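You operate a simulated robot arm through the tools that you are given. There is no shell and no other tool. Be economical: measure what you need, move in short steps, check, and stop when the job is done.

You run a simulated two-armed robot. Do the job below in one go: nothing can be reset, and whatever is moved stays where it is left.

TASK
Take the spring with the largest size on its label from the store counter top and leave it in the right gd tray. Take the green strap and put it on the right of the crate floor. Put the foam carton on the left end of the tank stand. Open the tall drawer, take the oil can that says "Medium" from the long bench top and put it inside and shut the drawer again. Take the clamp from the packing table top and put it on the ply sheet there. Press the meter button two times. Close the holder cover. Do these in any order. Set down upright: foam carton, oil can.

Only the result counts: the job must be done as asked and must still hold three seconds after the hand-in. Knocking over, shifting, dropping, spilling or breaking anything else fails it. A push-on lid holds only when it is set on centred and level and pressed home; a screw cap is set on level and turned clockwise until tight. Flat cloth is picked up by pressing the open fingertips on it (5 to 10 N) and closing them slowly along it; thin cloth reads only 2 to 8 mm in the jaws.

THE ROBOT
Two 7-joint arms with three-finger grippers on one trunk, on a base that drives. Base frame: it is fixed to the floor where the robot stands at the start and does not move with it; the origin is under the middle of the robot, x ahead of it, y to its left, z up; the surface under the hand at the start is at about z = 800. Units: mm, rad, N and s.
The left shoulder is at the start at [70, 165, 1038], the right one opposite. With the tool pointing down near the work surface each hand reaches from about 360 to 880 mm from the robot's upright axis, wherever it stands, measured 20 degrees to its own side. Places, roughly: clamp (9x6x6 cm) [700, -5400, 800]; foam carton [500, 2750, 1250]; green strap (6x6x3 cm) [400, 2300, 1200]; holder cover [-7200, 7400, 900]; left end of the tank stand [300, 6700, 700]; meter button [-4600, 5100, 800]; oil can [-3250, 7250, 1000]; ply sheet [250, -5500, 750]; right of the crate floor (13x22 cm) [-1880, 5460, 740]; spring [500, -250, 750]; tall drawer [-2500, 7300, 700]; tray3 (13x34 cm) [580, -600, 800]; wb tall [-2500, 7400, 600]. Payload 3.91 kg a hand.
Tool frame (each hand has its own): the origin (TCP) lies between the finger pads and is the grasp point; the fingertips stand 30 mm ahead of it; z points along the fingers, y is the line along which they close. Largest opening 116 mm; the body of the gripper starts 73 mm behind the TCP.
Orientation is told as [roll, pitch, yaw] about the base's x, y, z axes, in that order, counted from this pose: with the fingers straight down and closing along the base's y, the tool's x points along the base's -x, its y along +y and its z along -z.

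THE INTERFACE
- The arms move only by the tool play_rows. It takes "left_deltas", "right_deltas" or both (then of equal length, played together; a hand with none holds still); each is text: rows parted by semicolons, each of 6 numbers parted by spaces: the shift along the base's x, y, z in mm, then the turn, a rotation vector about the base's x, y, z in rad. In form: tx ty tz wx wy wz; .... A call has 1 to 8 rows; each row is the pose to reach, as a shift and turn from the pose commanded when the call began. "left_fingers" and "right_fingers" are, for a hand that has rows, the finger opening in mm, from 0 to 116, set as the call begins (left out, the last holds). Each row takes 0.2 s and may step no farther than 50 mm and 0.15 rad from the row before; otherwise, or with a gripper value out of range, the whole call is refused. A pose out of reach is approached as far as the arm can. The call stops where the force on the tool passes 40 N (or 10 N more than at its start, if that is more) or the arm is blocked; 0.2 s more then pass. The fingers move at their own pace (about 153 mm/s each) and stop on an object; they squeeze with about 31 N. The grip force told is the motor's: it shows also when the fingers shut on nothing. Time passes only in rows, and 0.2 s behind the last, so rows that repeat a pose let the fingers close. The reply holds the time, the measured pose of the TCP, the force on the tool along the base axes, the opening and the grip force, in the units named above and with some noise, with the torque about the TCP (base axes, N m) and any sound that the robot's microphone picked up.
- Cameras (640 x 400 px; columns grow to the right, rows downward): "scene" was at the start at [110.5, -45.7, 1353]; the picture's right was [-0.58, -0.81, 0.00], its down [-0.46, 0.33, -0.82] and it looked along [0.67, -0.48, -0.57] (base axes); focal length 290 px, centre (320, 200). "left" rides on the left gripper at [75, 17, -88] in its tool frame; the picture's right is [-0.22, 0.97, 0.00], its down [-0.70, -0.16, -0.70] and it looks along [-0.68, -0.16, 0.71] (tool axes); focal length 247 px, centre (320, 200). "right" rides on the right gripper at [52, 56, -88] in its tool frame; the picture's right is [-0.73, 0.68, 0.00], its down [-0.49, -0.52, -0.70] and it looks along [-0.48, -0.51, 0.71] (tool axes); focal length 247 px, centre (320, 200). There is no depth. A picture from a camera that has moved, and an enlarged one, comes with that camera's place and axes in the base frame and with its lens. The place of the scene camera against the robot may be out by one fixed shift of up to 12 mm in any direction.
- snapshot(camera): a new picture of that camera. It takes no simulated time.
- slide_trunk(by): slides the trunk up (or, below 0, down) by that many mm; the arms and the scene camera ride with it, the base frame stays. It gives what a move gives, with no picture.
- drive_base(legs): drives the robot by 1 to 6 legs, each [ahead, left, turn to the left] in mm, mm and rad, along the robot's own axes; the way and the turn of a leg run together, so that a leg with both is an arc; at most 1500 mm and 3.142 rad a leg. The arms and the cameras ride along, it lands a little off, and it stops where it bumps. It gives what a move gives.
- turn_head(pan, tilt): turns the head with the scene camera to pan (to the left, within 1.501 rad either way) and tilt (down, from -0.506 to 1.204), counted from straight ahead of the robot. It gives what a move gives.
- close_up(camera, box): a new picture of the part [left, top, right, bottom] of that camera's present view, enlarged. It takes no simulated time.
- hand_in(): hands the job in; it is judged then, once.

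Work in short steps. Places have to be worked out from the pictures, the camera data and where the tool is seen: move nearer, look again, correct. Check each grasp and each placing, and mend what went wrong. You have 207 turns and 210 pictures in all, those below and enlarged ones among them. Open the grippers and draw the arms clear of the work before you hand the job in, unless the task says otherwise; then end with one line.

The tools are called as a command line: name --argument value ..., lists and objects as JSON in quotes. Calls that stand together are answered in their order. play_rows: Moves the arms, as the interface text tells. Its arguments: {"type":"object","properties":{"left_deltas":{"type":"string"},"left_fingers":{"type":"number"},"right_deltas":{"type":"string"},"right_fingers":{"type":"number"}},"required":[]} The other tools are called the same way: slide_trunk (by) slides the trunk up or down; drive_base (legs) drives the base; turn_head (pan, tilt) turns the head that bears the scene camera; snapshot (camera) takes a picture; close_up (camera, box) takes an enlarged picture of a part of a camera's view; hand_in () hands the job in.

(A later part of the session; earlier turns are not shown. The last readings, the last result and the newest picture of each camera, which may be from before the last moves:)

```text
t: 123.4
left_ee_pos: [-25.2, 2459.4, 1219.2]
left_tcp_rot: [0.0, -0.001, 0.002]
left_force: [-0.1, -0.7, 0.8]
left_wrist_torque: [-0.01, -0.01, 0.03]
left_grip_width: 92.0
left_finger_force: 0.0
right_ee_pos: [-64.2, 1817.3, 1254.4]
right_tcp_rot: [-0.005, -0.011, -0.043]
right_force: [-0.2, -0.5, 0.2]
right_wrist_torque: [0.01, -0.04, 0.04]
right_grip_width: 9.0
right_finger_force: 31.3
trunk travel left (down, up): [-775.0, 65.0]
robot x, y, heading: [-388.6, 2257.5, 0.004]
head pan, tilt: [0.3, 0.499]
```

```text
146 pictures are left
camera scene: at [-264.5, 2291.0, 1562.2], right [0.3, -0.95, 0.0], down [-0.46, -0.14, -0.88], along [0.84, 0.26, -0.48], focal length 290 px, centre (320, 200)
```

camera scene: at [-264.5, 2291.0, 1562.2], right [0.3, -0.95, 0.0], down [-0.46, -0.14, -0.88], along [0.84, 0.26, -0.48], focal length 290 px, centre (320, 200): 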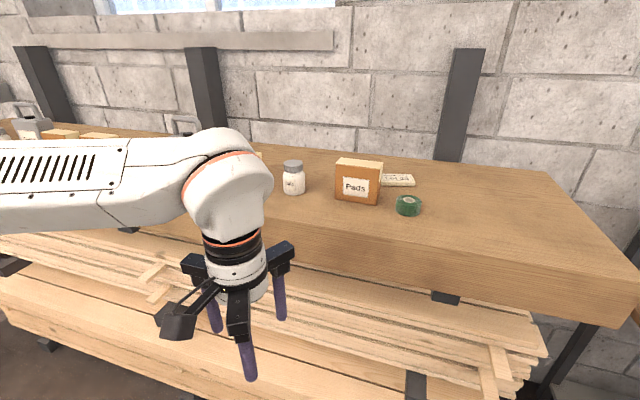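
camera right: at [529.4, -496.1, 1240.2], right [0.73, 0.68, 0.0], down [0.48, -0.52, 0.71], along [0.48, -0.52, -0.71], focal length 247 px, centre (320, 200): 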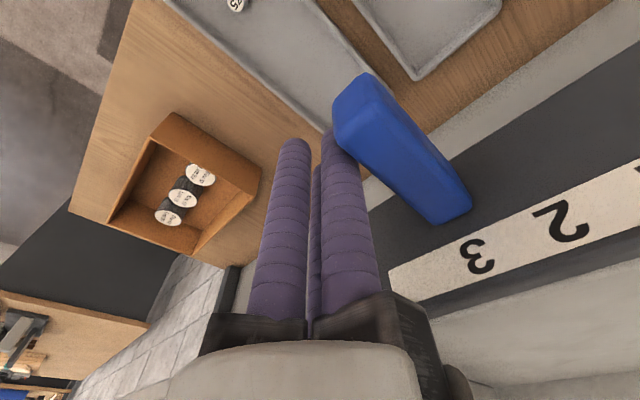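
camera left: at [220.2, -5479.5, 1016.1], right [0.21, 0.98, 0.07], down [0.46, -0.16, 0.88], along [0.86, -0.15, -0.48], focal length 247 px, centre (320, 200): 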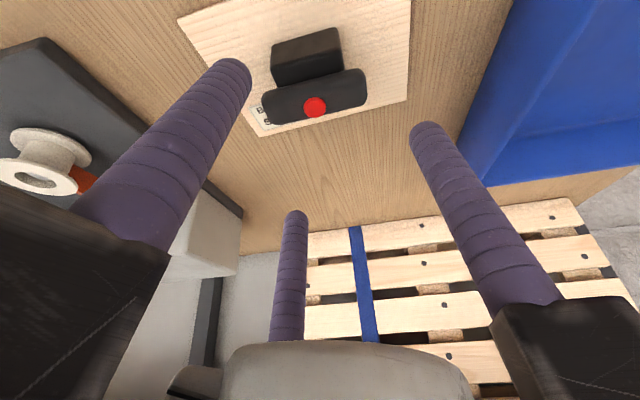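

The green strap roll is near (440,2265) beside a "Pads" carton. The foam carton should be further left. I raise the trunk, move nearer with the hands still short of the edge, and look left.

slide_trunk --by 60

drive_base --legs '[[0, 180, 0], [170, 0, 0]]'

turn_head --pan 0.35 --tilt 0.6

snapshot --camera "scene"

snapshot --camera "left"

snapshot --camera "right"

```text
t: 124.4
left_ee_pos: [-25.9, 2460.5, 1277.7]
left_tcp_rot: [0.0, -0.003, 0.004]
left_force: [0.2, 0.2, 0.4]
left_wrist_torque: [-0.01, 0.01, 0.02]
left_grip_width: 91.9
left_finger_force: 0.1
right_ee_pos: [-63.3, 1817.1, 1312.9]
right_tcp_rot: [-0.001, -0.014, -0.041]
right_force: [0.1, 0.4, -0.1]
right_wrist_torque: [0.0, 0.01, 0.02]
right_grip_width: 8.9
right_finger_force: 30.9
trunk travel left (down, up): [-835.0, 5.0]
robot x, y, heading: [-387.2, 2257.7, 0.001]
head pan, tilt: [0.3, 0.499]
```

```text
t: 127.0
left_ee_pos: [140.2, 2647.8, 1278.6]
left_tcp_rot: [-0.002, -0.006, 0.004]
left_force: [-0.3, 0.8, 0.7]
left_wrist_torque: [0.03, -0.02, 0.01]
left_grip_width: 91.9
left_finger_force: 0.0
right_ee_pos: [102.4, 2003.5, 1314.6]
right_tcp_rot: [-0.002, -0.013, -0.043]
right_force: [0.1, -0.3, -0.1]
right_wrist_torque: [0.01, -0.01, -0.02]
right_grip_width: 9.2
right_finger_force: 31.2
trunk travel left (down, up): [-835.0, 5.0]
robot x, y, heading: [-220.3, 2441.9, 0.004]
head pan, tilt: [0.3, 0.499]
```

```text
t: 127.7
left_ee_pos: [142.7, 2647.8, 1277.7]
left_tcp_rot: [-0.001, -0.001, 0.003]
left_force: [-0.4, -0.7, 1.0]
left_wrist_torque: [-0.01, 0.05, 0.01]
left_grip_width: 91.8
left_finger_force: 0.1
right_ee_pos: [106.5, 2004.9, 1313.5]
right_tcp_rot: [-0.002, -0.013, -0.043]
right_force: [0.1, -0.6, 0.6]
right_wrist_torque: [0.01, 0.02, 0.0]
right_grip_width: 9.0
right_finger_force: 31.2
trunk travel left (down, up): [-835.0, 5.0]
robot x, y, heading: [-221.1, 2444.3, 0.005]
head pan, tilt: [0.351, 0.6]
```

```text
145 pictures are left
camera scene: at [-98.8, 2481.6, 1613.1], right [0.35, -0.94, 0.0], down [-0.53, -0.2, -0.83], along [0.77, 0.29, -0.56], focal length 290 px, centre (320, 200)
```

scene: 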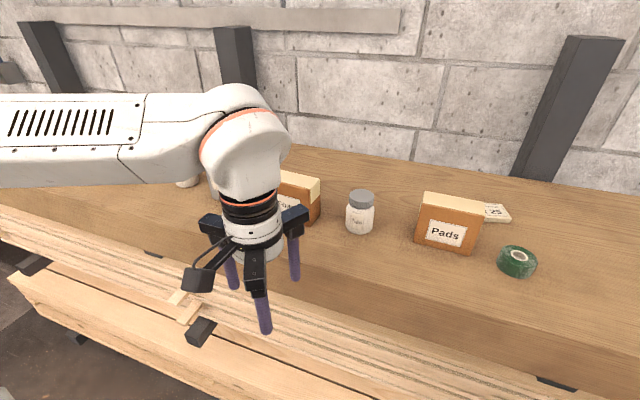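

```text
144 pictures are left
camera left: at [68.3, 2663.4, 1366.9], right [0.22, 0.98, 0.0], down [0.7, -0.16, 0.7], along [0.68, -0.15, -0.71], focal length 247 px, centre (320, 200)
```

left: 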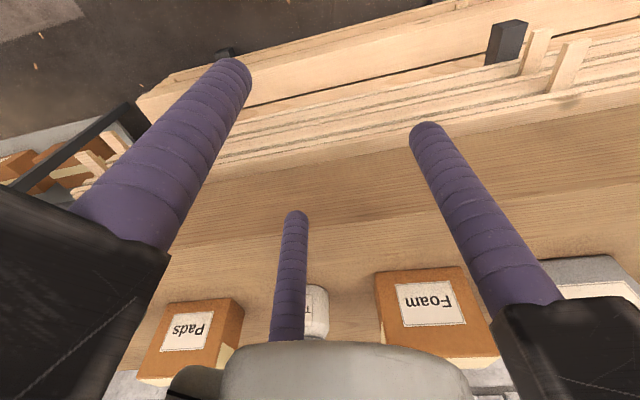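

```text
143 pictures are left
camera right: at [55.5, 2062.8, 1401.1], right [0.76, 0.65, 0.01], down [0.46, -0.54, 0.71], along [0.46, -0.53, -0.71], focal length 247 px, centre (320, 200)
```

right: 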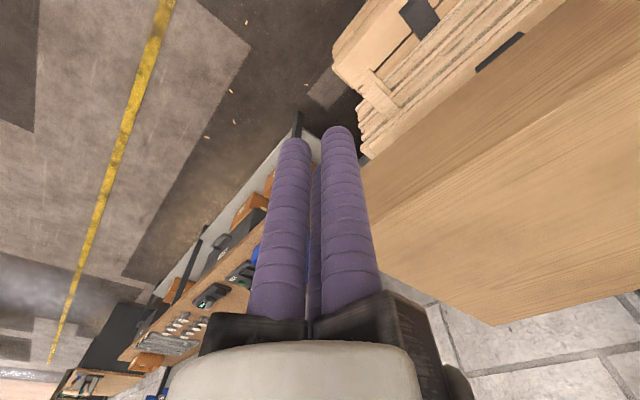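

The bench top is at z≈1204, the strap near (395,2271), and the foam carton's front near (378,2727). I bring the right hand over the strap first.

play_rows --right_deltas "36 33 0 0 0 0;72 66 0 0 0 0.02;108 99 0 0 0 0.04;144 132 0 0 0 0.04;180 165 0 0 0 0.04;216 198 0 0 0 0.04;250 231 0 0 0 0.04;282 262 0 0 0 0.04" --right_fingers 84

snapshot --camera "right"

```text
t: 129.5
left_ee_pos: [143.5, 2650.0, 1277.6]
left_tcp_rot: [-0.003, -0.002, 0.005]
left_force: [0.0, 0.1, -0.2]
left_wrist_torque: [-0.01, 0.04, 0.02]
left_grip_width: 91.8
left_finger_force: 0.0
right_ee_pos: [392.6, 2268.6, 1314.4]
right_tcp_rot: [-0.005, -0.01, -0.003]
right_force: [-0.6, -0.3, 0.3]
right_wrist_torque: [-0.04, 0.02, 0.0]
right_grip_width: 84.1
right_finger_force: 0.0
right hand out of reach, approached as far as the arm can: row 1
trunk travel left (down, up): [-835.0, 5.0]
robot x, y, heading: [-222.2, 2444.9, -0.0]
head pan, tilt: [0.351, 0.6]
```

```text
142 pictures are left
camera right: at [338.8, 2325.0, 1401.6], right [0.73, 0.68, 0.01], down [0.48, -0.52, 0.71], along [0.48, -0.52, -0.71], focal length 247 px, centre (320, 200)
```

right: 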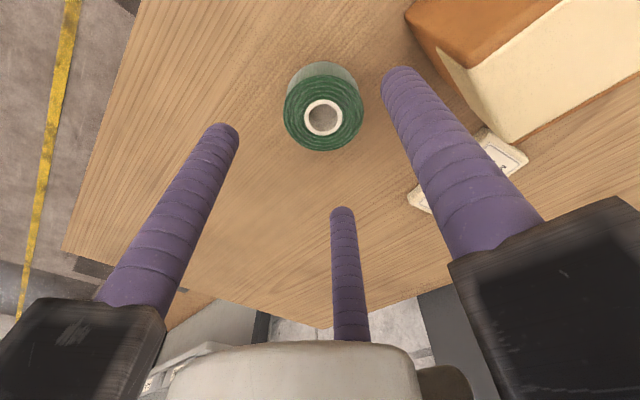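

The strap's centre is at (397,2265) and the hand is nearly over it. I go down around it with an 80 mm opening.

play_rows --right_deltas "4 -3 -25 0 0 0;4 -3 -50 0 0 0;4 -3 -65 0 0 0;4 -3 -72 0 0 0" --right_fingers 80

snapshot --camera "right"

```text
t: 130.5
left_ee_pos: [143.0, 2648.2, 1277.0]
left_tcp_rot: [0.0, -0.004, 0.003]
left_force: [0.0, -0.1, 0.3]
left_wrist_torque: [0.02, 0.0, 0.01]
left_grip_width: 91.9
left_finger_force: 0.0
right_ee_pos: [393.2, 2264.0, 1241.5]
right_tcp_rot: [-0.005, -0.013, -0.002]
right_force: [-0.5, 0.0, -0.8]
right_wrist_torque: [-0.01, -0.02, 0.0]
right_grip_width: 79.9
right_finger_force: 0.1
trunk travel left (down, up): [-835.0, 5.0]
robot x, y, heading: [-217.3, 2447.2, 0.002]
head pan, tilt: [0.351, 0.6]
```

```text
141 pictures are left
camera right: at [341.0, 2319.8, 1328.9], right [0.73, 0.68, 0.01], down [0.48, -0.52, 0.71], along [0.48, -0.52, -0.71], focal length 247 px, centre (320, 200)
```

right: 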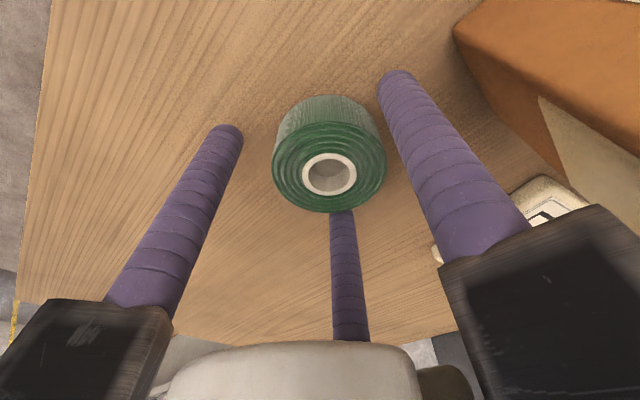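

The roll is within the jaws. I close and lift a little.

play_rows --right_deltas "2 1 -3 0 0 0;2 1 -3 0 0 0;2 1 -3 0 0 0" --right_fingers 30

play_rows --right_deltas "0 0 25 0 0 0;0 0 60 0 0 0;0 0 80 0 0 0;0 0 80 0 0 0"

snapshot --camera "right"

```text
t: 131.3
left_ee_pos: [141.8, 2646.9, 1278.0]
left_tcp_rot: [-0.001, -0.003, 0.004]
left_force: [0.3, 0.2, 0.6]
left_wrist_torque: [0.0, 0.0, -0.01]
left_grip_width: 92.1
left_finger_force: 0.1
right_ee_pos: [394.4, 2264.0, 1241.5]
right_tcp_rot: [-0.001, -0.018, -0.003]
right_force: [4.3, -4.0, 19.8]
right_wrist_torque: [-0.19, -0.28, -0.07]
right_grip_width: 61.6
right_finger_force: 30.6
trunk travel left (down, up): [-835.0, 5.0]
robot x, y, heading: [-221.0, 2444.9, -0.001]
head pan, tilt: [0.351, 0.6]
```

```text
t: 132.3
left_ee_pos: [144.5, 2647.9, 1277.5]
left_tcp_rot: [-0.001, -0.002, 0.003]
left_force: [0.9, 0.5, 0.2]
left_wrist_torque: [-0.03, 0.06, -0.01]
left_grip_width: 92.3
left_finger_force: 0.1
right_ee_pos: [396.2, 2264.7, 1316.6]
right_tcp_rot: [-0.005, -0.013, -0.002]
right_force: [-0.9, 0.6, -0.7]
right_wrist_torque: [-0.03, 0.02, 0.02]
right_grip_width: 61.1
right_finger_force: 30.8
trunk travel left (down, up): [-835.0, 5.0]
robot x, y, heading: [-219.2, 2446.3, 0.006]
head pan, tilt: [0.351, 0.6]
```

```text
140 pictures are left
camera right: at [343.4, 2321.7, 1404.5], right [0.73, 0.68, 0.01], down [0.48, -0.52, 0.71], along [0.48, -0.52, -0.71], focal length 247 px, centre (320, 200)
```

right: 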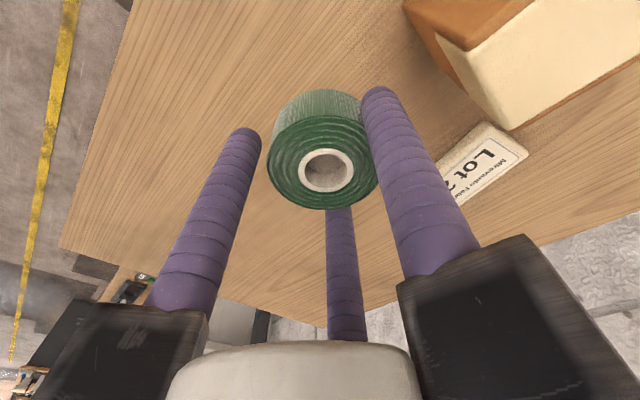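

The strap is firmly held. Now I move the left hand up and towards the foam carton to measure it.

play_rows --left_deltas "0 20 40 0 0 0;10 40 80 0 0 0;45 60 100 0 0 0;80 75 110 0 0 0" --left_fingers 116

snapshot --camera "left"

turn_head --pan 0.6 --tilt 0.6

snapshot --camera "scene"

```text
t: 133.3
left_ee_pos: [178.1, 2703.6, 1373.1]
left_tcp_rot: [0.0, -0.004, 0.004]
left_force: [-1.6, 0.1, -0.4]
left_wrist_torque: [0.0, -0.04, 0.01]
left_grip_width: 115.9
left_finger_force: 0.1
left hand out of reach, approached as far as the arm can: row 3, 4
right_ee_pos: [395.0, 2265.9, 1316.9]
right_tcp_rot: [-0.005, -0.013, -0.002]
right_force: [0.2, -0.1, -1.0]
right_wrist_torque: [0.01, -0.02, -0.01]
right_grip_width: 61.4
right_finger_force: 30.8
trunk travel left (down, up): [-835.0, 5.0]
robot x, y, heading: [-216.5, 2444.4, 0.003]
head pan, tilt: [0.351, 0.6]
```

```text
139 pictures are left
camera left: at [102.3, 2719.0, 1461.4], right [0.22, 0.98, 0.0], down [0.69, -0.16, 0.7], along [0.68, -0.15, -0.71], focal length 247 px, centre (320, 200)
```

left: 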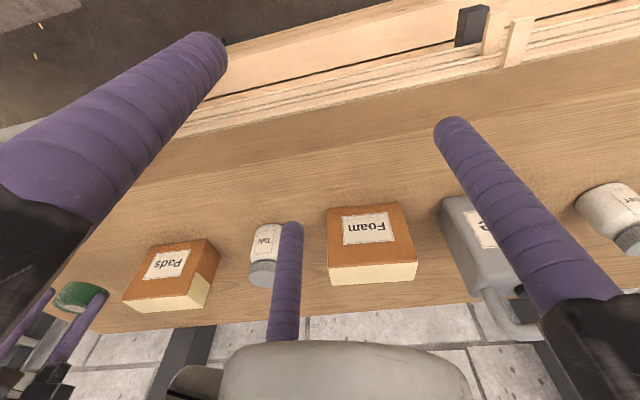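

```text
t: 134.1
left_ee_pos: [178.7, 2704.1, 1373.1]
left_tcp_rot: [0.0, -0.001, 0.003]
left_force: [0.3, -0.2, 0.1]
left_wrist_torque: [-0.02, -0.03, 0.0]
left_grip_width: 115.9
left_finger_force: 0.1
right_ee_pos: [395.8, 2264.9, 1317.9]
right_tcp_rot: [-0.003, -0.012, -0.003]
right_force: [0.4, 0.0, -1.3]
right_wrist_torque: [0.0, 0.02, -0.01]
right_grip_width: 61.2
right_finger_force: 30.8
trunk travel left (down, up): [-835.0, 5.0]
robot x, y, heading: [-221.2, 2448.4, 0.003]
head pan, tilt: [0.6, 0.6]
```

```text
138 pictures are left
camera scene: at [-109.2, 2501.5, 1613.1], right [0.57, -0.82, 0.0], down [-0.47, -0.32, -0.83], along [0.68, 0.47, -0.57], focal length 290 px, centre (320, 200)
```

scene: 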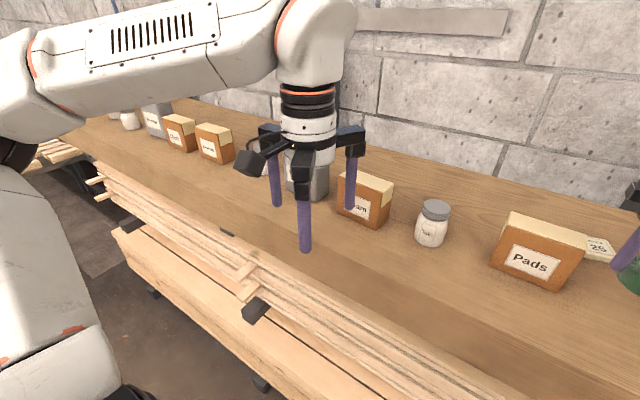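

The foam carton is about 110×43×97 mm, centred near (390,2727), top z≈1307, yawed about -0.13 rad. I turn the left hand about 82° so the jaws close across its 43 mm depth.

play_rows --left_deltas "0 0 0 0 0 0.14;0 0 0 0 0 0.28;0 0 0 0 0 0.42;0 0 0 0 0 0.56;0 0 0 0 0 0.7;0 0 0 0 0 0.84;0 0 0 0 0 0.98;0 0 0 0 0 1.12"

play_rows --left_deltas "0 0 0 0 0 0.14;0 0 0 0 0 0.28;0 0 0 0 0 0.32"

snapshot --camera "left"

snapshot --camera "scene"

```text
t: 135.9
left_ee_pos: [179.7, 2701.2, 1373.7]
left_tcp_rot: [-0.001, -0.003, 1.129]
left_force: [-0.3, -0.5, 0.2]
left_wrist_torque: [0.0, 0.0, 0.0]
left_grip_width: 115.9
left_finger_force: 0.0
right_ee_pos: [396.6, 2265.4, 1317.3]
right_tcp_rot: [-0.003, -0.012, -0.003]
right_force: [0.1, 0.0, -1.5]
right_wrist_torque: [0.01, 0.0, 0.01]
right_grip_width: 60.8
right_finger_force: 30.5
trunk travel left (down, up): [-835.0, 5.0]
robot x, y, heading: [-221.6, 2444.2, 0.004]
head pan, tilt: [0.6, 0.6]
```

```text
t: 136.7
left_ee_pos: [181.1, 2701.3, 1372.9]
left_tcp_rot: [0.0, -0.004, 1.446]
left_force: [0.0, 0.4, -0.1]
left_wrist_torque: [-0.01, 0.02, -0.01]
left_grip_width: 116.0
left_finger_force: 0.0
right_ee_pos: [395.6, 2265.6, 1315.9]
right_tcp_rot: [-0.005, -0.012, -0.002]
right_force: [-0.3, -1.0, -1.3]
right_wrist_torque: [0.01, -0.01, -0.01]
right_grip_width: 60.8
right_finger_force: 31.3
trunk travel left (down, up): [-835.0, 5.0]
robot x, y, heading: [-222.6, 2446.3, -0.002]
head pan, tilt: [0.6, 0.6]
```

```text
137 pictures are left
camera left: at [152.9, 2628.4, 1462.1], right [-0.94, 0.34, 0.0], down [0.25, 0.67, 0.7], along [0.24, 0.66, -0.71], focal length 247 px, centre (320, 200)
```

left: 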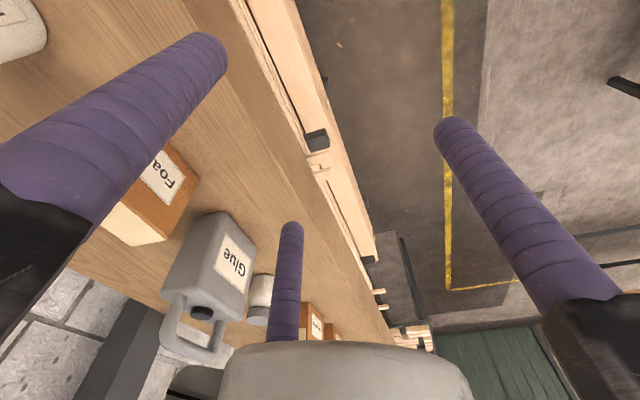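

```text
136 pictures are left
camera scene: at [-108.8, 2501.5, 1613.1], right [0.57, -0.82, 0.0], down [-0.47, -0.32, -0.82], along [0.68, 0.47, -0.57], focal length 290 px, centre (320, 200)
```

scene: 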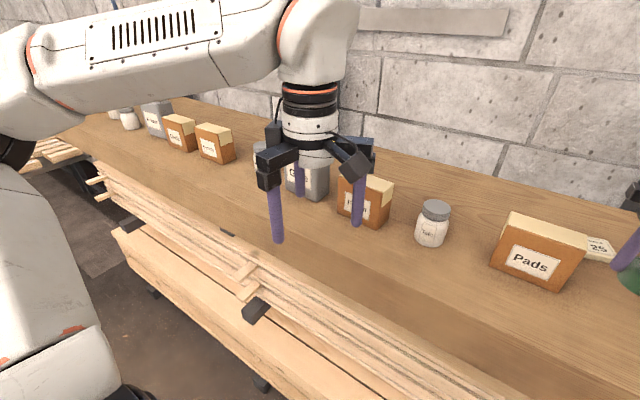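

Orientation is good. I move over the carton at this height with a 104 mm opening and check.

play_rows --left_deltas "44 5 0 0 0 0;88 10 0 0 0 0;132 15 0 0 0 0;176 21 0 0 0 0;218 26 0 0 0 0;218 26 0 0 0 0" --left_fingers 104

snapshot --camera "left"

snapshot --camera "scene"

```text
t: 138.1
left_ee_pos: [396.2, 2727.1, 1372.9]
left_tcp_rot: [-0.002, -0.004, 1.446]
left_force: [-0.7, 0.4, 0.6]
left_wrist_torque: [0.02, -0.04, -0.02]
left_grip_width: 104.0
left_finger_force: 0.0
right_ee_pos: [394.2, 2265.7, 1318.2]
right_tcp_rot: [-0.004, -0.015, -0.002]
right_force: [-0.4, 0.2, -2.1]
right_wrist_torque: [0.02, 0.0, -0.03]
right_grip_width: 60.7
right_finger_force: 30.9
trunk travel left (down, up): [-835.0, 5.0]
robot x, y, heading: [-224.5, 2445.2, 0.005]
head pan, tilt: [0.6, 0.6]
```

```text
135 pictures are left
camera left: at [369.7, 2654.7, 1461.7], right [-0.94, 0.35, 0.0], down [0.25, 0.67, 0.7], along [0.24, 0.66, -0.71], focal length 247 px, centre (320, 200)
```

left: 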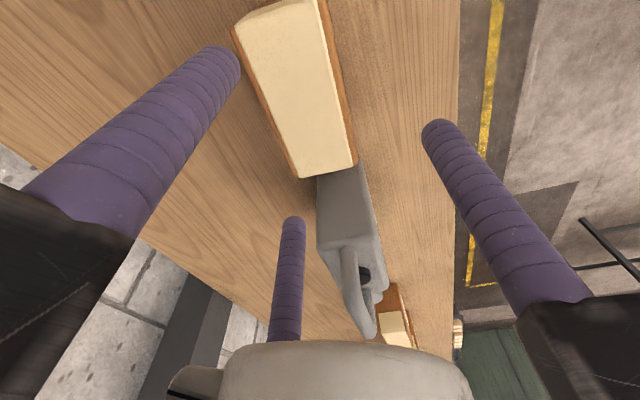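

```text
134 pictures are left
camera scene: at [-110.3, 2501.7, 1613.2], right [0.57, -0.82, 0.0], down [-0.46, -0.32, -0.83], along [0.68, 0.47, -0.56], focal length 290 px, centre (320, 200)
```

scene: 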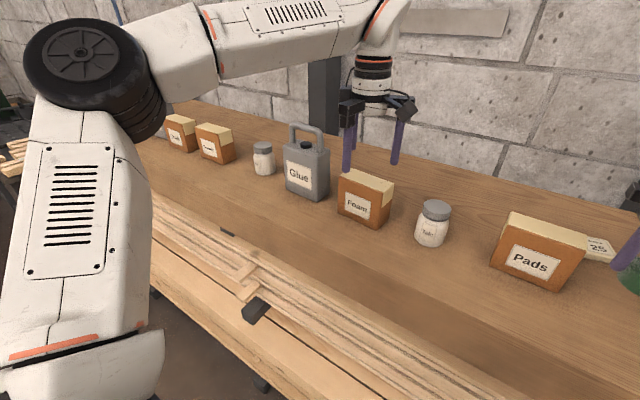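

From above, the carton centre is about (400,2720), 48 mm deep, and the Glue can starts near y≈2800. I centre at (412,2711) with a 96 mm opening and go down.

play_rows --left_deltas "8 -8 0 0 0 0;16 -16 -10 0 0 0;16 -16 -40 0 0 0" --left_fingers 96

snapshot --camera "left"

close_up --camera "scene" --box '[260, 50, 460, 240]'

```text
t: 138.9
left_ee_pos: [414.8, 2711.9, 1332.5]
left_tcp_rot: [-0.001, -0.002, 1.443]
left_force: [0.0, -0.5, -0.7]
left_wrist_torque: [-0.06, 0.02, -0.04]
left_grip_width: 96.1
left_finger_force: 0.0
right_ee_pos: [396.2, 2266.1, 1317.2]
right_tcp_rot: [-0.002, -0.012, -0.003]
right_force: [-0.2, 0.4, -2.1]
right_wrist_torque: [-0.03, 0.01, 0.0]
right_grip_width: 60.6
right_finger_force: 30.5
trunk travel left (down, up): [-835.0, 5.0]
robot x, y, heading: [-218.3, 2442.1, 0.005]
head pan, tilt: [0.6, 0.6]
```

```text
133 pictures are left
camera left: at [388.1, 2638.7, 1421.3], right [-0.94, 0.35, 0.0], down [0.25, 0.67, 0.7], along [0.24, 0.66, -0.71], focal length 247 px, centre (320, 200)
```

left: 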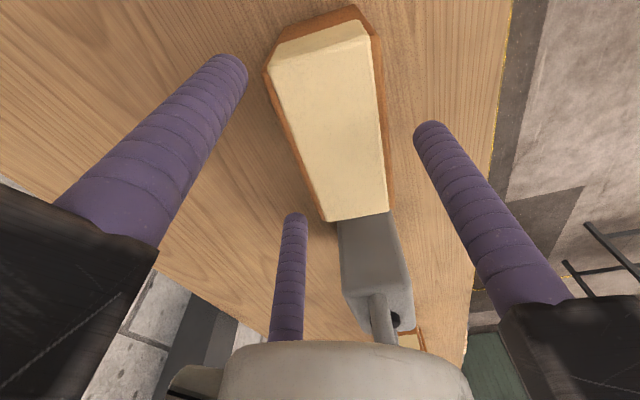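

```text
2.11 times, centred on (360, 145) of scene
camera zoom: at [-108.3, 2503.3, 1613.1], right [0.57, -0.82, 0.0], down [-0.47, -0.32, -0.82], along [0.68, 0.47, -0.57], focal length 610 px, centre (236, 316)
```

zoom: 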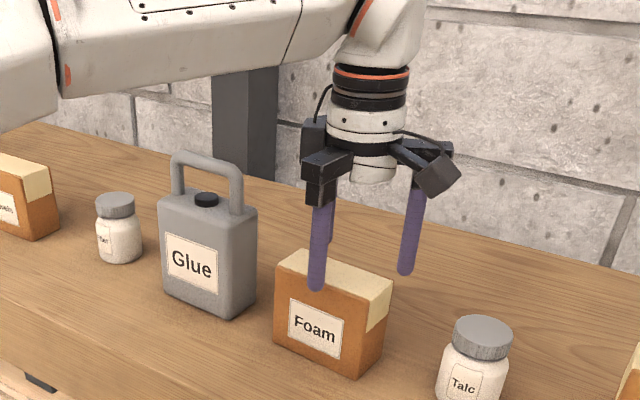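

Margins are about 14 mm on both sides. I go down to z≈1280 and close.

play_rows --left_deltas "0 0 -20 0 0 0;0 0 -40 0 0 0;0 0 -54 0 0 0;0 0 -54 0 0 0"

play_rows --left_deltas "0 0 0 0 0 0;0 0 0 0 0 0;0 0 0 0 0 0" --left_fingers 30

snapshot --camera "left"

close_up --camera "scene" --box '[260, 50, 460, 240]'

```text
t: 139.9
left_ee_pos: [414.0, 2713.0, 1278.2]
left_tcp_rot: [0.001, -0.003, 1.443]
left_force: [0.7, 0.6, 0.9]
left_wrist_torque: [0.02, 0.01, -0.01]
left_grip_width: 96.3
left_finger_force: 0.1
right_ee_pos: [395.5, 2265.3, 1318.4]
right_tcp_rot: [-0.001, -0.012, -0.002]
right_force: [-0.1, 0.5, -1.6]
right_wrist_torque: [0.0, -0.01, 0.01]
right_grip_width: 60.3
right_finger_force: 31.2
trunk travel left (down, up): [-835.0, 5.0]
robot x, y, heading: [-222.6, 2440.7, 0.002]
head pan, tilt: [0.6, 0.6]
```

```text
t: 140.7
left_ee_pos: [413.5, 2712.6, 1279.8]
left_tcp_rot: [0.001, -0.002, 1.443]
left_force: [-1.3, 0.3, -0.9]
left_wrist_torque: [-0.11, -0.01, -0.06]
left_grip_width: 79.4
left_finger_force: 31.3
right_ee_pos: [395.2, 2265.5, 1317.6]
right_tcp_rot: [-0.003, -0.011, -0.001]
right_force: [0.3, -0.4, -1.9]
right_wrist_torque: [0.0, -0.03, 0.0]
right_grip_width: 59.0
right_finger_force: 30.9
trunk travel left (down, up): [-835.0, 5.0]
robot x, y, heading: [-223.7, 2443.9, 0.004]
head pan, tilt: [0.6, 0.6]
```

```text
131 pictures are left
camera left: at [386.4, 2639.4, 1367.5], right [-0.94, 0.35, 0.0], down [0.25, 0.67, 0.7], along [0.24, 0.66, -0.71], focal length 247 px, centre (320, 200)
```

left: 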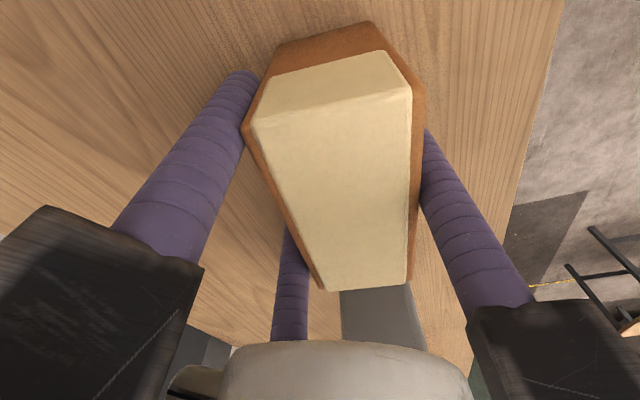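

```text
2.11 times, centred on (360, 145) of scene
camera zoom: at [-108.8, 2501.4, 1613.1], right [0.57, -0.82, 0.0], down [-0.47, -0.32, -0.82], along [0.68, 0.47, -0.57], focal length 610 px, centre (236, 316)
```

zoom: 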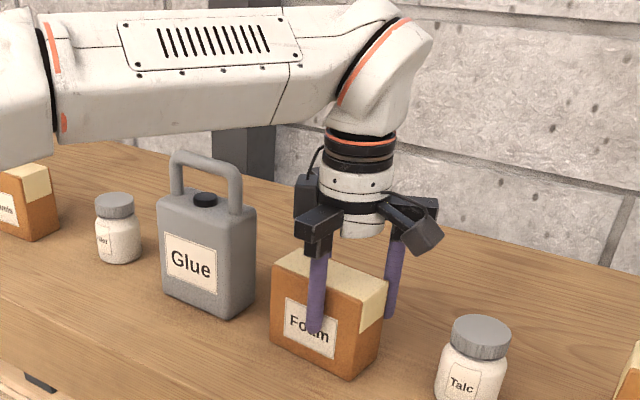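

Carton gripped. I lift it straight up and check, the strap too.

play_rows --left_deltas "0 0 20 0 0 0;0 0 45 0 0 0;0 0 70 0 0 0;0 0 80 0 0 0"

snapshot --camera "scene"

snapshot --camera "right"

```text
t: 141.7
left_ee_pos: [415.3, 2712.5, 1359.2]
left_tcp_rot: [0.001, -0.003, 1.443]
left_force: [0.2, 0.1, -2.7]
left_wrist_torque: [-0.02, -0.02, 0.0]
left_grip_width: 79.1
left_finger_force: 30.9
right_ee_pos: [396.8, 2265.9, 1317.6]
right_tcp_rot: [-0.003, -0.012, -0.002]
right_force: [1.0, 0.3, -1.6]
right_wrist_torque: [-0.02, -0.01, -0.01]
right_grip_width: 58.8
right_finger_force: 30.5
trunk travel left (down, up): [-835.0, 5.0]
robot x, y, heading: [-217.3, 2444.1, 0.002]
head pan, tilt: [0.6, 0.6]
```

```text
129 pictures are left
camera scene: at [-108.3, 2501.5, 1613.0], right [0.57, -0.82, 0.0], down [-0.47, -0.32, -0.82], along [0.68, 0.47, -0.57], focal length 290 px, centre (320, 200)
```

scene: 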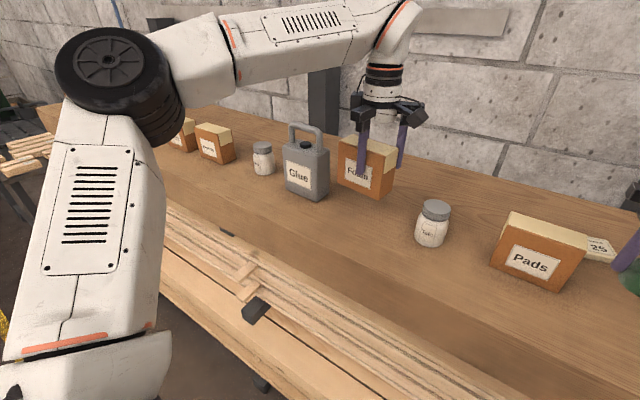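

```text
128 pictures are left
camera right: at [343.3, 2321.8, 1404.4], right [0.73, 0.68, 0.01], down [0.48, -0.52, 0.71], along [0.48, -0.52, -0.71], focal length 247 px, centre (320, 200)
```

right: 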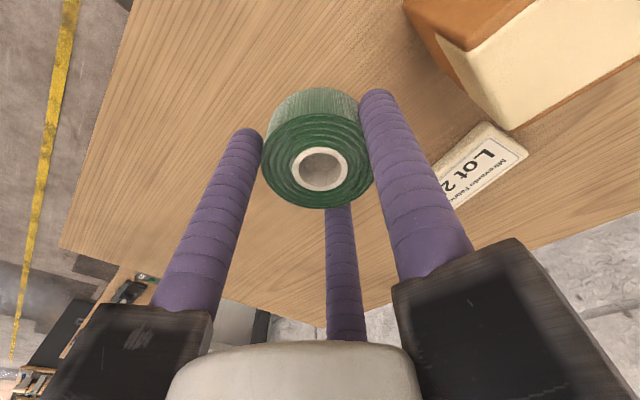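

Both are held; the strap has crept by about 2 mm, so I'll keep watching it. I back off and draw the arms in.

drive_base --legs '[[-330, 0, 0]]'

play_rows --left_deltas "-40 0 -20 0 0 0;-80 0 -40 0 0 0;-120 0 -60 0 0 0;-160 0 -80 0 0 0;-200 0 -90 0 0 0" --right_deltas "-40 0 0 0 0 0;-80 0 0 0 0 0;-120 0 0 0 0 0;-160 0 0 0 0 0;-200 0 0 0 0 0"

turn_head --pan 1.5 --tilt 0.3

snapshot --camera "scene"

```text
t: 143.8
left_ee_pos: [92.6, 2712.5, 1358.2]
left_tcp_rot: [0.003, -0.001, 1.445]
left_force: [0.4, -0.3, -2.0]
left_wrist_torque: [-0.03, 0.02, 0.0]
left_grip_width: 79.5
left_finger_force: 31.0
right_ee_pos: [75.3, 2264.6, 1315.8]
right_tcp_rot: [-0.004, -0.011, -0.002]
right_force: [-0.5, 0.2, -1.8]
right_wrist_torque: [0.0, 0.0, 0.02]
right_grip_width: 59.0
right_finger_force: 30.9
trunk travel left (down, up): [-835.0, 5.0]
robot x, y, heading: [-542.2, 2443.6, 0.005]
head pan, tilt: [0.6, 0.6]
```

```text
t: 145.0
left_ee_pos: [-112.7, 2712.9, 1271.0]
left_tcp_rot: [0.0, -0.003, 1.445]
left_force: [0.3, -0.4, -1.7]
left_wrist_torque: [-0.01, -0.06, 0.01]
left_grip_width: 79.3
left_finger_force: 30.9
right_ee_pos: [-91.0, 2211.8, 1329.0]
right_tcp_rot: [-0.004, -0.014, 0.004]
right_force: [-0.3, 0.3, -1.4]
right_wrist_torque: [0.0, -0.04, 0.02]
right_grip_width: 58.8
right_finger_force: 30.8
right hand out of reach, approached as far as the arm can: row 3, 4, 5
trunk travel left (down, up): [-835.0, 5.0]
robot x, y, heading: [-542.9, 2444.1, 0.001]
head pan, tilt: [0.6, 0.6]
```

```text
t: 146.2
left_ee_pos: [-109.1, 2712.3, 1270.6]
left_tcp_rot: [0.0, -0.004, 1.445]
left_force: [0.6, 0.4, -2.5]
left_wrist_torque: [-0.02, 0.01, -0.01]
left_grip_width: 79.4
left_finger_force: 31.1
right_ee_pos: [-86.7, 2214.9, 1328.5]
right_tcp_rot: [-0.003, -0.011, 0.006]
right_force: [0.4, 0.2, -0.7]
right_wrist_torque: [-0.02, -0.01, -0.01]
right_grip_width: 58.5
right_finger_force: 30.7
trunk travel left (down, up): [-835.0, 5.0]
robot x, y, heading: [-541.3, 2445.3, 0.007]
head pan, tilt: [1.499, 0.3]
```

```text
127 pictures are left
camera scene: at [-499.6, 2543.1, 1640.6], right [1.0, -0.07, 0.0], down [-0.02, -0.3, -0.96], along [0.07, 0.95, -0.3], focal length 290 px, centre (320, 200)
```

scene: 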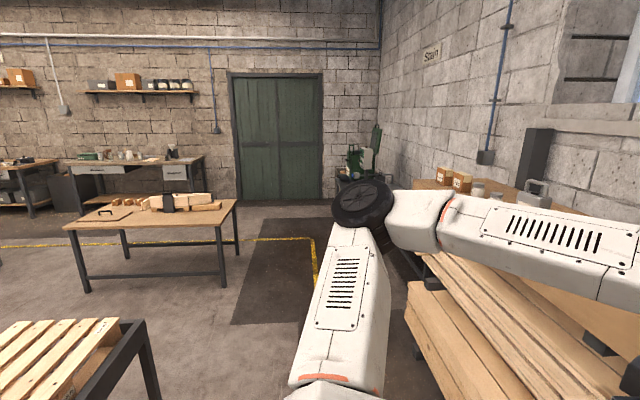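

The crate table is at x -2510 to -1250 with its front at y≈5000, and there's a free lane at y≈4300. I strafe left and turn to face it.

drive_base --legs '[[0, 1300, 0], [0, 530, 0], [0, 0, 1.565]]'

turn_head --pan 0.5 --tilt 0.4

snapshot --camera "scene"

snapshot --camera "right"

```text
t: 159.4
left_ee_pos: [-838.4, 4734.5, 1269.8]
left_tcp_rot: [0.002, -0.003, 3.021]
left_force: [-0.1, 0.0, -3.4]
left_wrist_torque: [0.03, -0.06, 0.03]
left_grip_width: 79.6
left_finger_force: 30.4
right_ee_pos: [-338.5, 4758.7, 1328.1]
right_tcp_rot: [-0.005, -0.011, 1.581]
right_force: [-0.1, -0.1, -1.7]
right_wrist_torque: [0.01, 0.0, -0.01]
right_grip_width: 58.8
right_finger_force: 31.3
trunk travel left (down, up): [-835.0, 5.0]
robot x, y, heading: [-571.4, 4300.2, 1.583]
head pan, tilt: [1.499, 0.3]
```

```text
t: 160.7
left_ee_pos: [-837.6, 4734.7, 1270.9]
left_tcp_rot: [0.001, -0.002, 3.021]
left_force: [0.0, -0.2, -2.2]
left_wrist_torque: [0.05, -0.05, -0.01]
left_grip_width: 79.4
left_finger_force: 31.2
right_ee_pos: [-338.6, 4759.0, 1327.9]
right_tcp_rot: [-0.003, -0.012, 1.581]
right_force: [-0.4, -1.2, -1.2]
right_wrist_torque: [-0.03, 0.01, 0.02]
right_grip_width: 58.7
right_finger_force: 31.5
trunk travel left (down, up): [-835.0, 5.0]
robot x, y, heading: [-566.1, 4301.6, 1.58]
head pan, tilt: [0.499, 0.4]
```

```text
126 pictures are left
camera scene: at [-623.3, 4437.8, 1631.3], right [0.87, 0.49, 0.0], down [0.19, -0.34, -0.92], along [-0.45, 0.8, -0.39], focal length 290 px, centre (320, 200)
```

scene: 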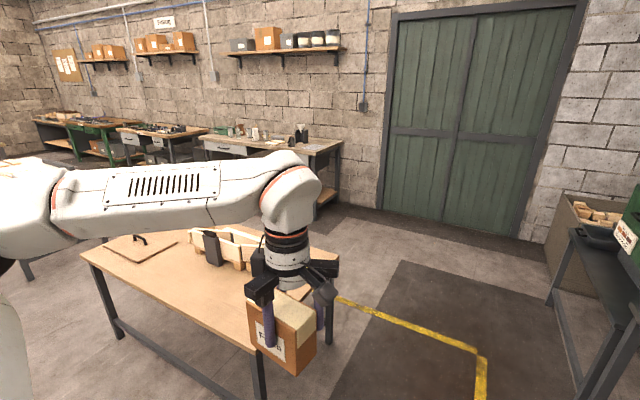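

```text
125 pictures are left
camera right: at [-393.9, 4705.7, 1415.5], right [-0.69, 0.72, 0.01], down [0.52, 0.48, 0.71], along [0.51, 0.49, -0.71], focal length 247 px, centre (320, 200)
```

right: 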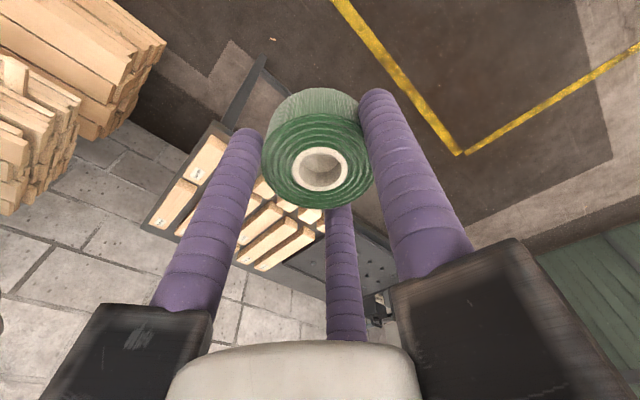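

The strap is steady at 58.7 mm. I strafe left to bring the crate in front of the robot.

drive_base --legs '[[0, 1420, -0.012]]'

turn_head --pan -0.1 --tilt 0.6

snapshot --camera "scene"

```text
t: 167.8
left_ee_pos: [-2259.1, 4736.1, 1270.3]
left_tcp_rot: [0.003, -0.002, 3.005]
left_force: [-0.5, 0.5, -1.5]
left_wrist_torque: [0.05, -0.05, -0.03]
left_grip_width: 79.4
left_finger_force: 30.9
right_ee_pos: [-1759.7, 4753.3, 1328.4]
right_tcp_rot: [-0.005, -0.011, 1.566]
right_force: [0.3, 0.3, -1.2]
right_wrist_torque: [0.03, 0.01, 0.0]
right_grip_width: 58.7
right_finger_force: 30.8
trunk travel left (down, up): [-835.0, 5.0]
robot x, y, heading: [-1995.3, 4297.8, 1.568]
head pan, tilt: [0.499, 0.4]
```

```text
t: 168.8
left_ee_pos: [-2260.9, 4735.5, 1270.1]
left_tcp_rot: [0.002, -0.004, 3.005]
left_force: [0.4, 0.5, -3.1]
left_wrist_torque: [0.03, -0.02, -0.03]
left_grip_width: 79.2
left_finger_force: 31.1
right_ee_pos: [-1760.0, 4754.4, 1327.7]
right_tcp_rot: [-0.003, -0.01, 1.566]
right_force: [-0.4, -0.8, -1.9]
right_wrist_torque: [0.0, 0.01, 0.01]
right_grip_width: 58.9
right_finger_force: 31.2
trunk travel left (down, up): [-835.0, 5.0]
robot x, y, heading: [-1993.6, 4298.9, 1.562]
head pan, tilt: [-0.099, 0.6]
```

```text
124 pictures are left
camera scene: at [-1996.8, 4442.1, 1613.1], right [0.99, -0.1, 0.0], down [-0.06, -0.56, -0.82], along [0.09, 0.82, -0.57], focal length 290 px, centre (320, 200)
```

scene: 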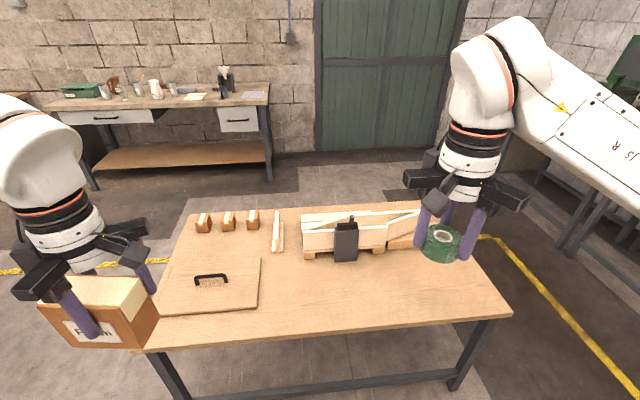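

I see the crate behind the right hand. I move that hand aside to the right to view the crate floor.

play_rows --right_deltas "45 0 0 0 0 0;90 0 0 0 0 0;135 0 0 0 0 0;180 0 0 0 0 0"

close_up --camera "scene" --box '[240, 170, 480, 320]'

```text
t: 169.8
left_ee_pos: [-2257.6, 4734.5, 1269.7]
left_tcp_rot: [0.001, -0.005, 3.006]
left_force: [0.3, 0.0, -2.0]
left_wrist_torque: [0.05, 0.0, -0.01]
left_grip_width: 79.5
left_finger_force: 31.1
right_ee_pos: [-1575.5, 4752.1, 1328.2]
right_tcp_rot: [-0.001, -0.011, 1.567]
right_force: [1.9, -0.3, -1.1]
right_wrist_torque: [-0.03, 0.05, 0.04]
right_grip_width: 58.8
right_finger_force: 31.0
trunk travel left (down, up): [-835.0, 5.0]
robot x, y, heading: [-1993.8, 4296.5, 1.562]
head pan, tilt: [-0.099, 0.6]
```

```text
2.67 times, centred on (360, 245) of scene
camera zoom: at [-1994.2, 4440.8, 1613.2], right [0.99, -0.11, 0.0], down [-0.06, -0.56, -0.83], along [0.09, 0.82, -0.56], focal length 772 px, centre (213, 80)
```

zoom: 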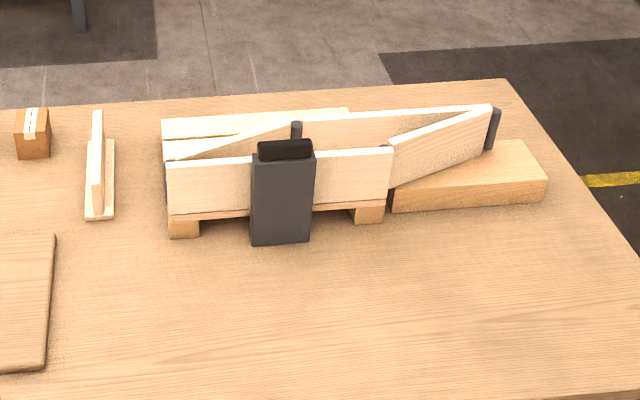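

The crate looks skewed from here. I drive closer so I can look into it from above.

drive_base --legs '[[300, 0, 0]]'

turn_head --pan -0.2 --tilt 0.85

snapshot --camera "scene"

snapshot --camera "right"

```text
t: 171.8
left_ee_pos: [-2255.2, 5036.3, 1270.4]
left_tcp_rot: [0.0, -0.003, 3.0]
left_force: [0.2, 0.5, -2.3]
left_wrist_torque: [0.03, -0.02, -0.02]
left_grip_width: 79.4
left_finger_force: 31.0
right_ee_pos: [-1572.3, 5049.2, 1329.4]
right_tcp_rot: [-0.004, -0.014, 1.561]
right_force: [0.3, 0.4, -0.7]
right_wrist_torque: [0.0, -0.02, 0.02]
right_grip_width: 58.9
right_finger_force: 31.3
trunk travel left (down, up): [-835.0, 5.0]
robot x, y, heading: [-1991.4, 4595.0, 1.562]
head pan, tilt: [-0.099, 0.6]
```

```text
t: 172.6
left_ee_pos: [-2255.2, 5038.9, 1269.8]
left_tcp_rot: [0.002, -0.005, 2.999]
left_force: [0.5, -0.2, -2.5]
left_wrist_torque: [-0.01, -0.03, 0.01]
left_grip_width: 79.3
left_finger_force: 30.8
right_ee_pos: [-1572.1, 5052.2, 1329.3]
right_tcp_rot: [-0.003, -0.011, 1.56]
right_force: [-0.2, 0.5, -2.0]
right_wrist_torque: [-0.04, -0.01, 0.02]
right_grip_width: 58.8
right_finger_force: 30.5
trunk travel left (down, up): [-835.0, 5.0]
robot x, y, heading: [-1993.1, 4596.1, 1.562]
head pan, tilt: [-0.201, 0.85]
```

```text
122 pictures are left
camera scene: at [-1986.7, 4732.5, 1592.1], right [0.98, -0.21, 0.0], down [-0.16, -0.73, -0.66], along [0.14, 0.64, -0.75], focal length 290 px, centre (320, 200)
```

scene: 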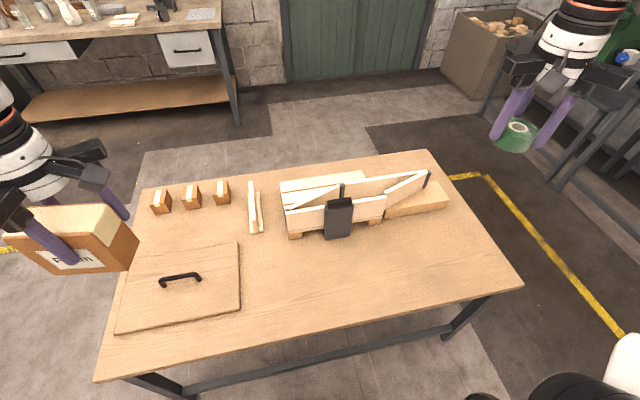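

```text
121 pictures are left
camera right: at [-1629.0, 4999.6, 1416.5], right [-0.67, 0.74, 0.01], down [0.53, 0.47, 0.71], along [0.52, 0.48, -0.71], focal length 247 px, centre (320, 200)
```

right: 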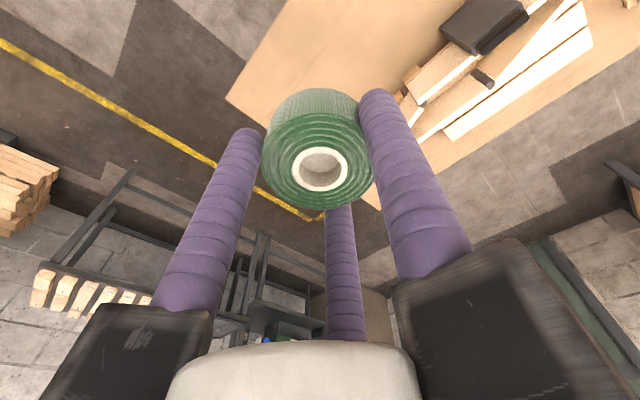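

close_up --camera "scene" --box '[260, 150, 460, 260]'

```text
3.20 times, centred on (360, 205) of scene
camera zoom: at [-1986.7, 4732.5, 1592.1], right [0.98, -0.21, 0.0], down [-0.16, -0.73, -0.66], along [0.14, 0.64, -0.75], focal length 927 px, centre (192, 184)
```

zoom: 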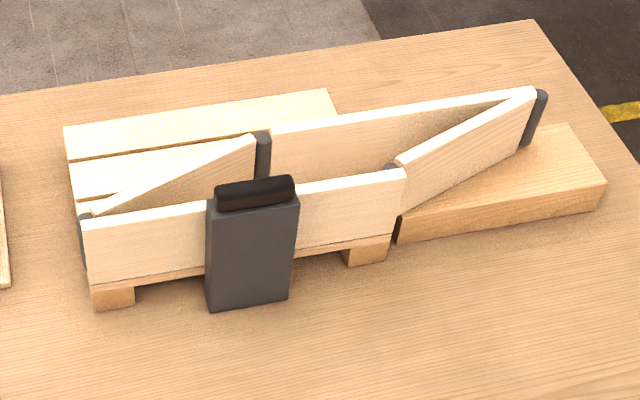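

It's a small pallet-like crate floor, about x -1970 to -1613 and y 5337–5578, with a hinged collar skewed along its front. The given centre (-1880,5460) is the half at -x. The free deck behind the collar's diagonal wall near (-1885,5497) lies in that region. I shift the base for reach and lower the trunk.

drive_base --legs '[[85, 190, 0.008]]'

slide_trunk --by -280

play_rows --right_deltas "-10 45 0 0 0 0;-20 90 0 0 0 0;-30 135 0 0 0 0;-40 180 0 0 0 0;-50 225 0 0 0 0;-60 270 0 0 0 0"

snapshot --camera "right"

snapshot --camera "scene"

```text
t: 174.2
left_ee_pos: [-2444.2, 5120.8, 1269.9]
left_tcp_rot: [0.0, -0.006, 3.002]
left_force: [0.6, -0.4, -1.9]
left_wrist_torque: [0.05, 0.0, 0.04]
left_grip_width: 79.3
left_finger_force: 30.8
right_ee_pos: [-1762.4, 5137.6, 1329.2]
right_tcp_rot: [-0.003, -0.013, 1.564]
right_force: [0.4, -0.9, -2.1]
right_wrist_torque: [-0.01, 0.02, -0.01]
right_grip_width: 58.9
right_finger_force: 31.1
trunk travel left (down, up): [-835.0, 5.0]
robot x, y, heading: [-2183.7, 4683.7, 1.565]
head pan, tilt: [-0.201, 0.85]
```

```text
t: 177.1
left_ee_pos: [-2446.4, 5121.2, 990.2]
left_tcp_rot: [0.001, -0.004, 3.005]
left_force: [-0.3, 0.2, -2.1]
left_wrist_torque: [0.04, -0.03, 0.02]
left_grip_width: 79.1
left_finger_force: 31.6
right_ee_pos: [-1763.7, 5138.6, 1048.2]
right_tcp_rot: [-0.004, -0.011, 1.563]
right_force: [0.6, 0.7, -1.6]
right_wrist_torque: [0.01, -0.02, 0.02]
right_grip_width: 58.9
right_finger_force: 30.9
trunk travel left (down, up): [-555.0, 285.0]
robot x, y, heading: [-2180.1, 4684.0, 1.562]
head pan, tilt: [-0.201, 0.85]
```

```text
t: 178.5
left_ee_pos: [-2448.2, 5122.5, 987.7]
left_tcp_rot: [0.002, -0.002, 3.003]
left_force: [-0.2, 0.8, -2.2]
left_wrist_torque: [0.01, -0.05, -0.04]
left_grip_width: 79.2
left_finger_force: 31.3
right_ee_pos: [-1827.4, 5411.8, 1046.6]
right_tcp_rot: [-0.005, -0.009, 1.567]
right_force: [-0.4, -0.1, -0.6]
right_wrist_torque: [-0.03, 0.03, 0.01]
right_grip_width: 58.5
right_finger_force: 30.6
trunk travel left (down, up): [-555.0, 285.0]
robot x, y, heading: [-2183.9, 4682.5, 1.562]
head pan, tilt: [-0.201, 0.85]
```

```text
119 pictures are left
camera right: at [-1883.2, 5358.7, 1134.2], right [-0.68, 0.74, 0.0], down [0.52, 0.48, 0.71], along [0.52, 0.48, -0.71], focal length 247 px, centre (320, 200)
```

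right: 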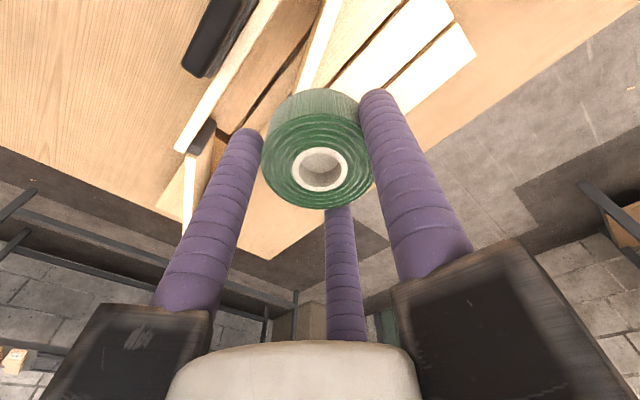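

```text
118 pictures are left
camera scene: at [-2178.7, 4818.8, 1311.9], right [0.98, -0.21, 0.0], down [-0.15, -0.74, -0.66], along [0.14, 0.64, -0.75], focal length 290 px, centre (320, 200)
```

scene: 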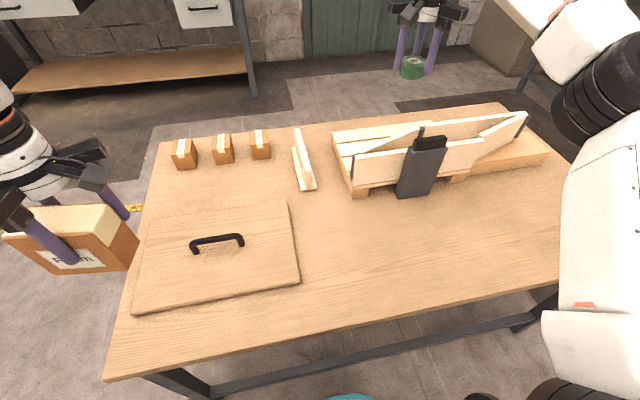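

Deck corner measured at (-1956,5588) and the diagonal wall near y≈5400 at x=-1880. I move over (-1888,5500) and lower.

play_rows --right_deltas "-30 44 0 0 0 0;-61 88 0 0 0 0;-61 88 -45 0 0 0;-61 88 -90 0 0 0;-61 88 -135 0 0 0;-61 88 -180 0 0 0"

snapshot --camera "right"

snapshot --camera "scene"

```text
refused: row 1 steps farther than a row can; nothing moved
```

```text
117 pictures are left
camera right: at [-1883.2, 5358.7, 1134.2], right [-0.68, 0.74, 0.0], down [0.52, 0.48, 0.71], along [0.52, 0.48, -0.71], focal length 247 px, centre (320, 200)
```

right: 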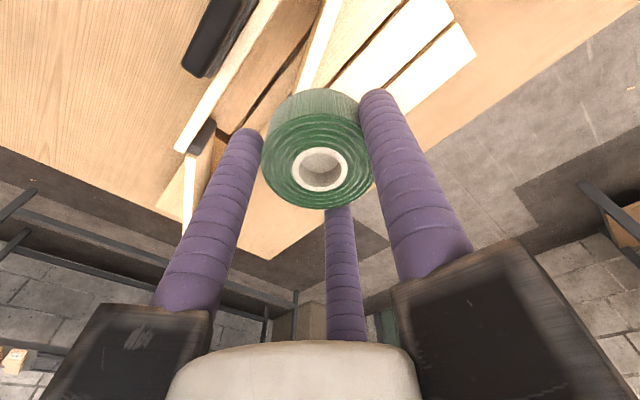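

```text
116 pictures are left
camera scene: at [-2178.7, 4818.8, 1311.9], right [0.98, -0.21, 0.0], down [-0.15, -0.74, -0.66], along [0.14, 0.64, -0.75], focal length 290 px, centre (320, 200)
```

scene: 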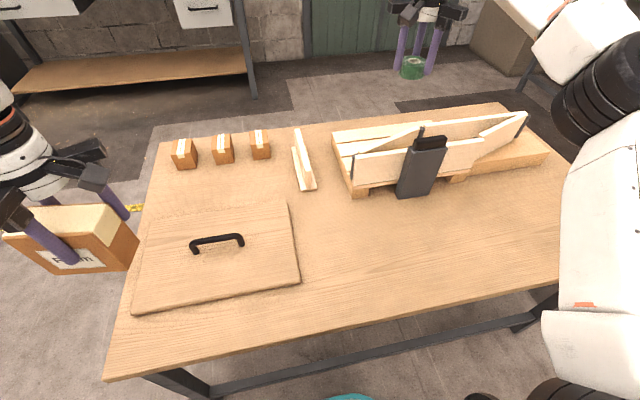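

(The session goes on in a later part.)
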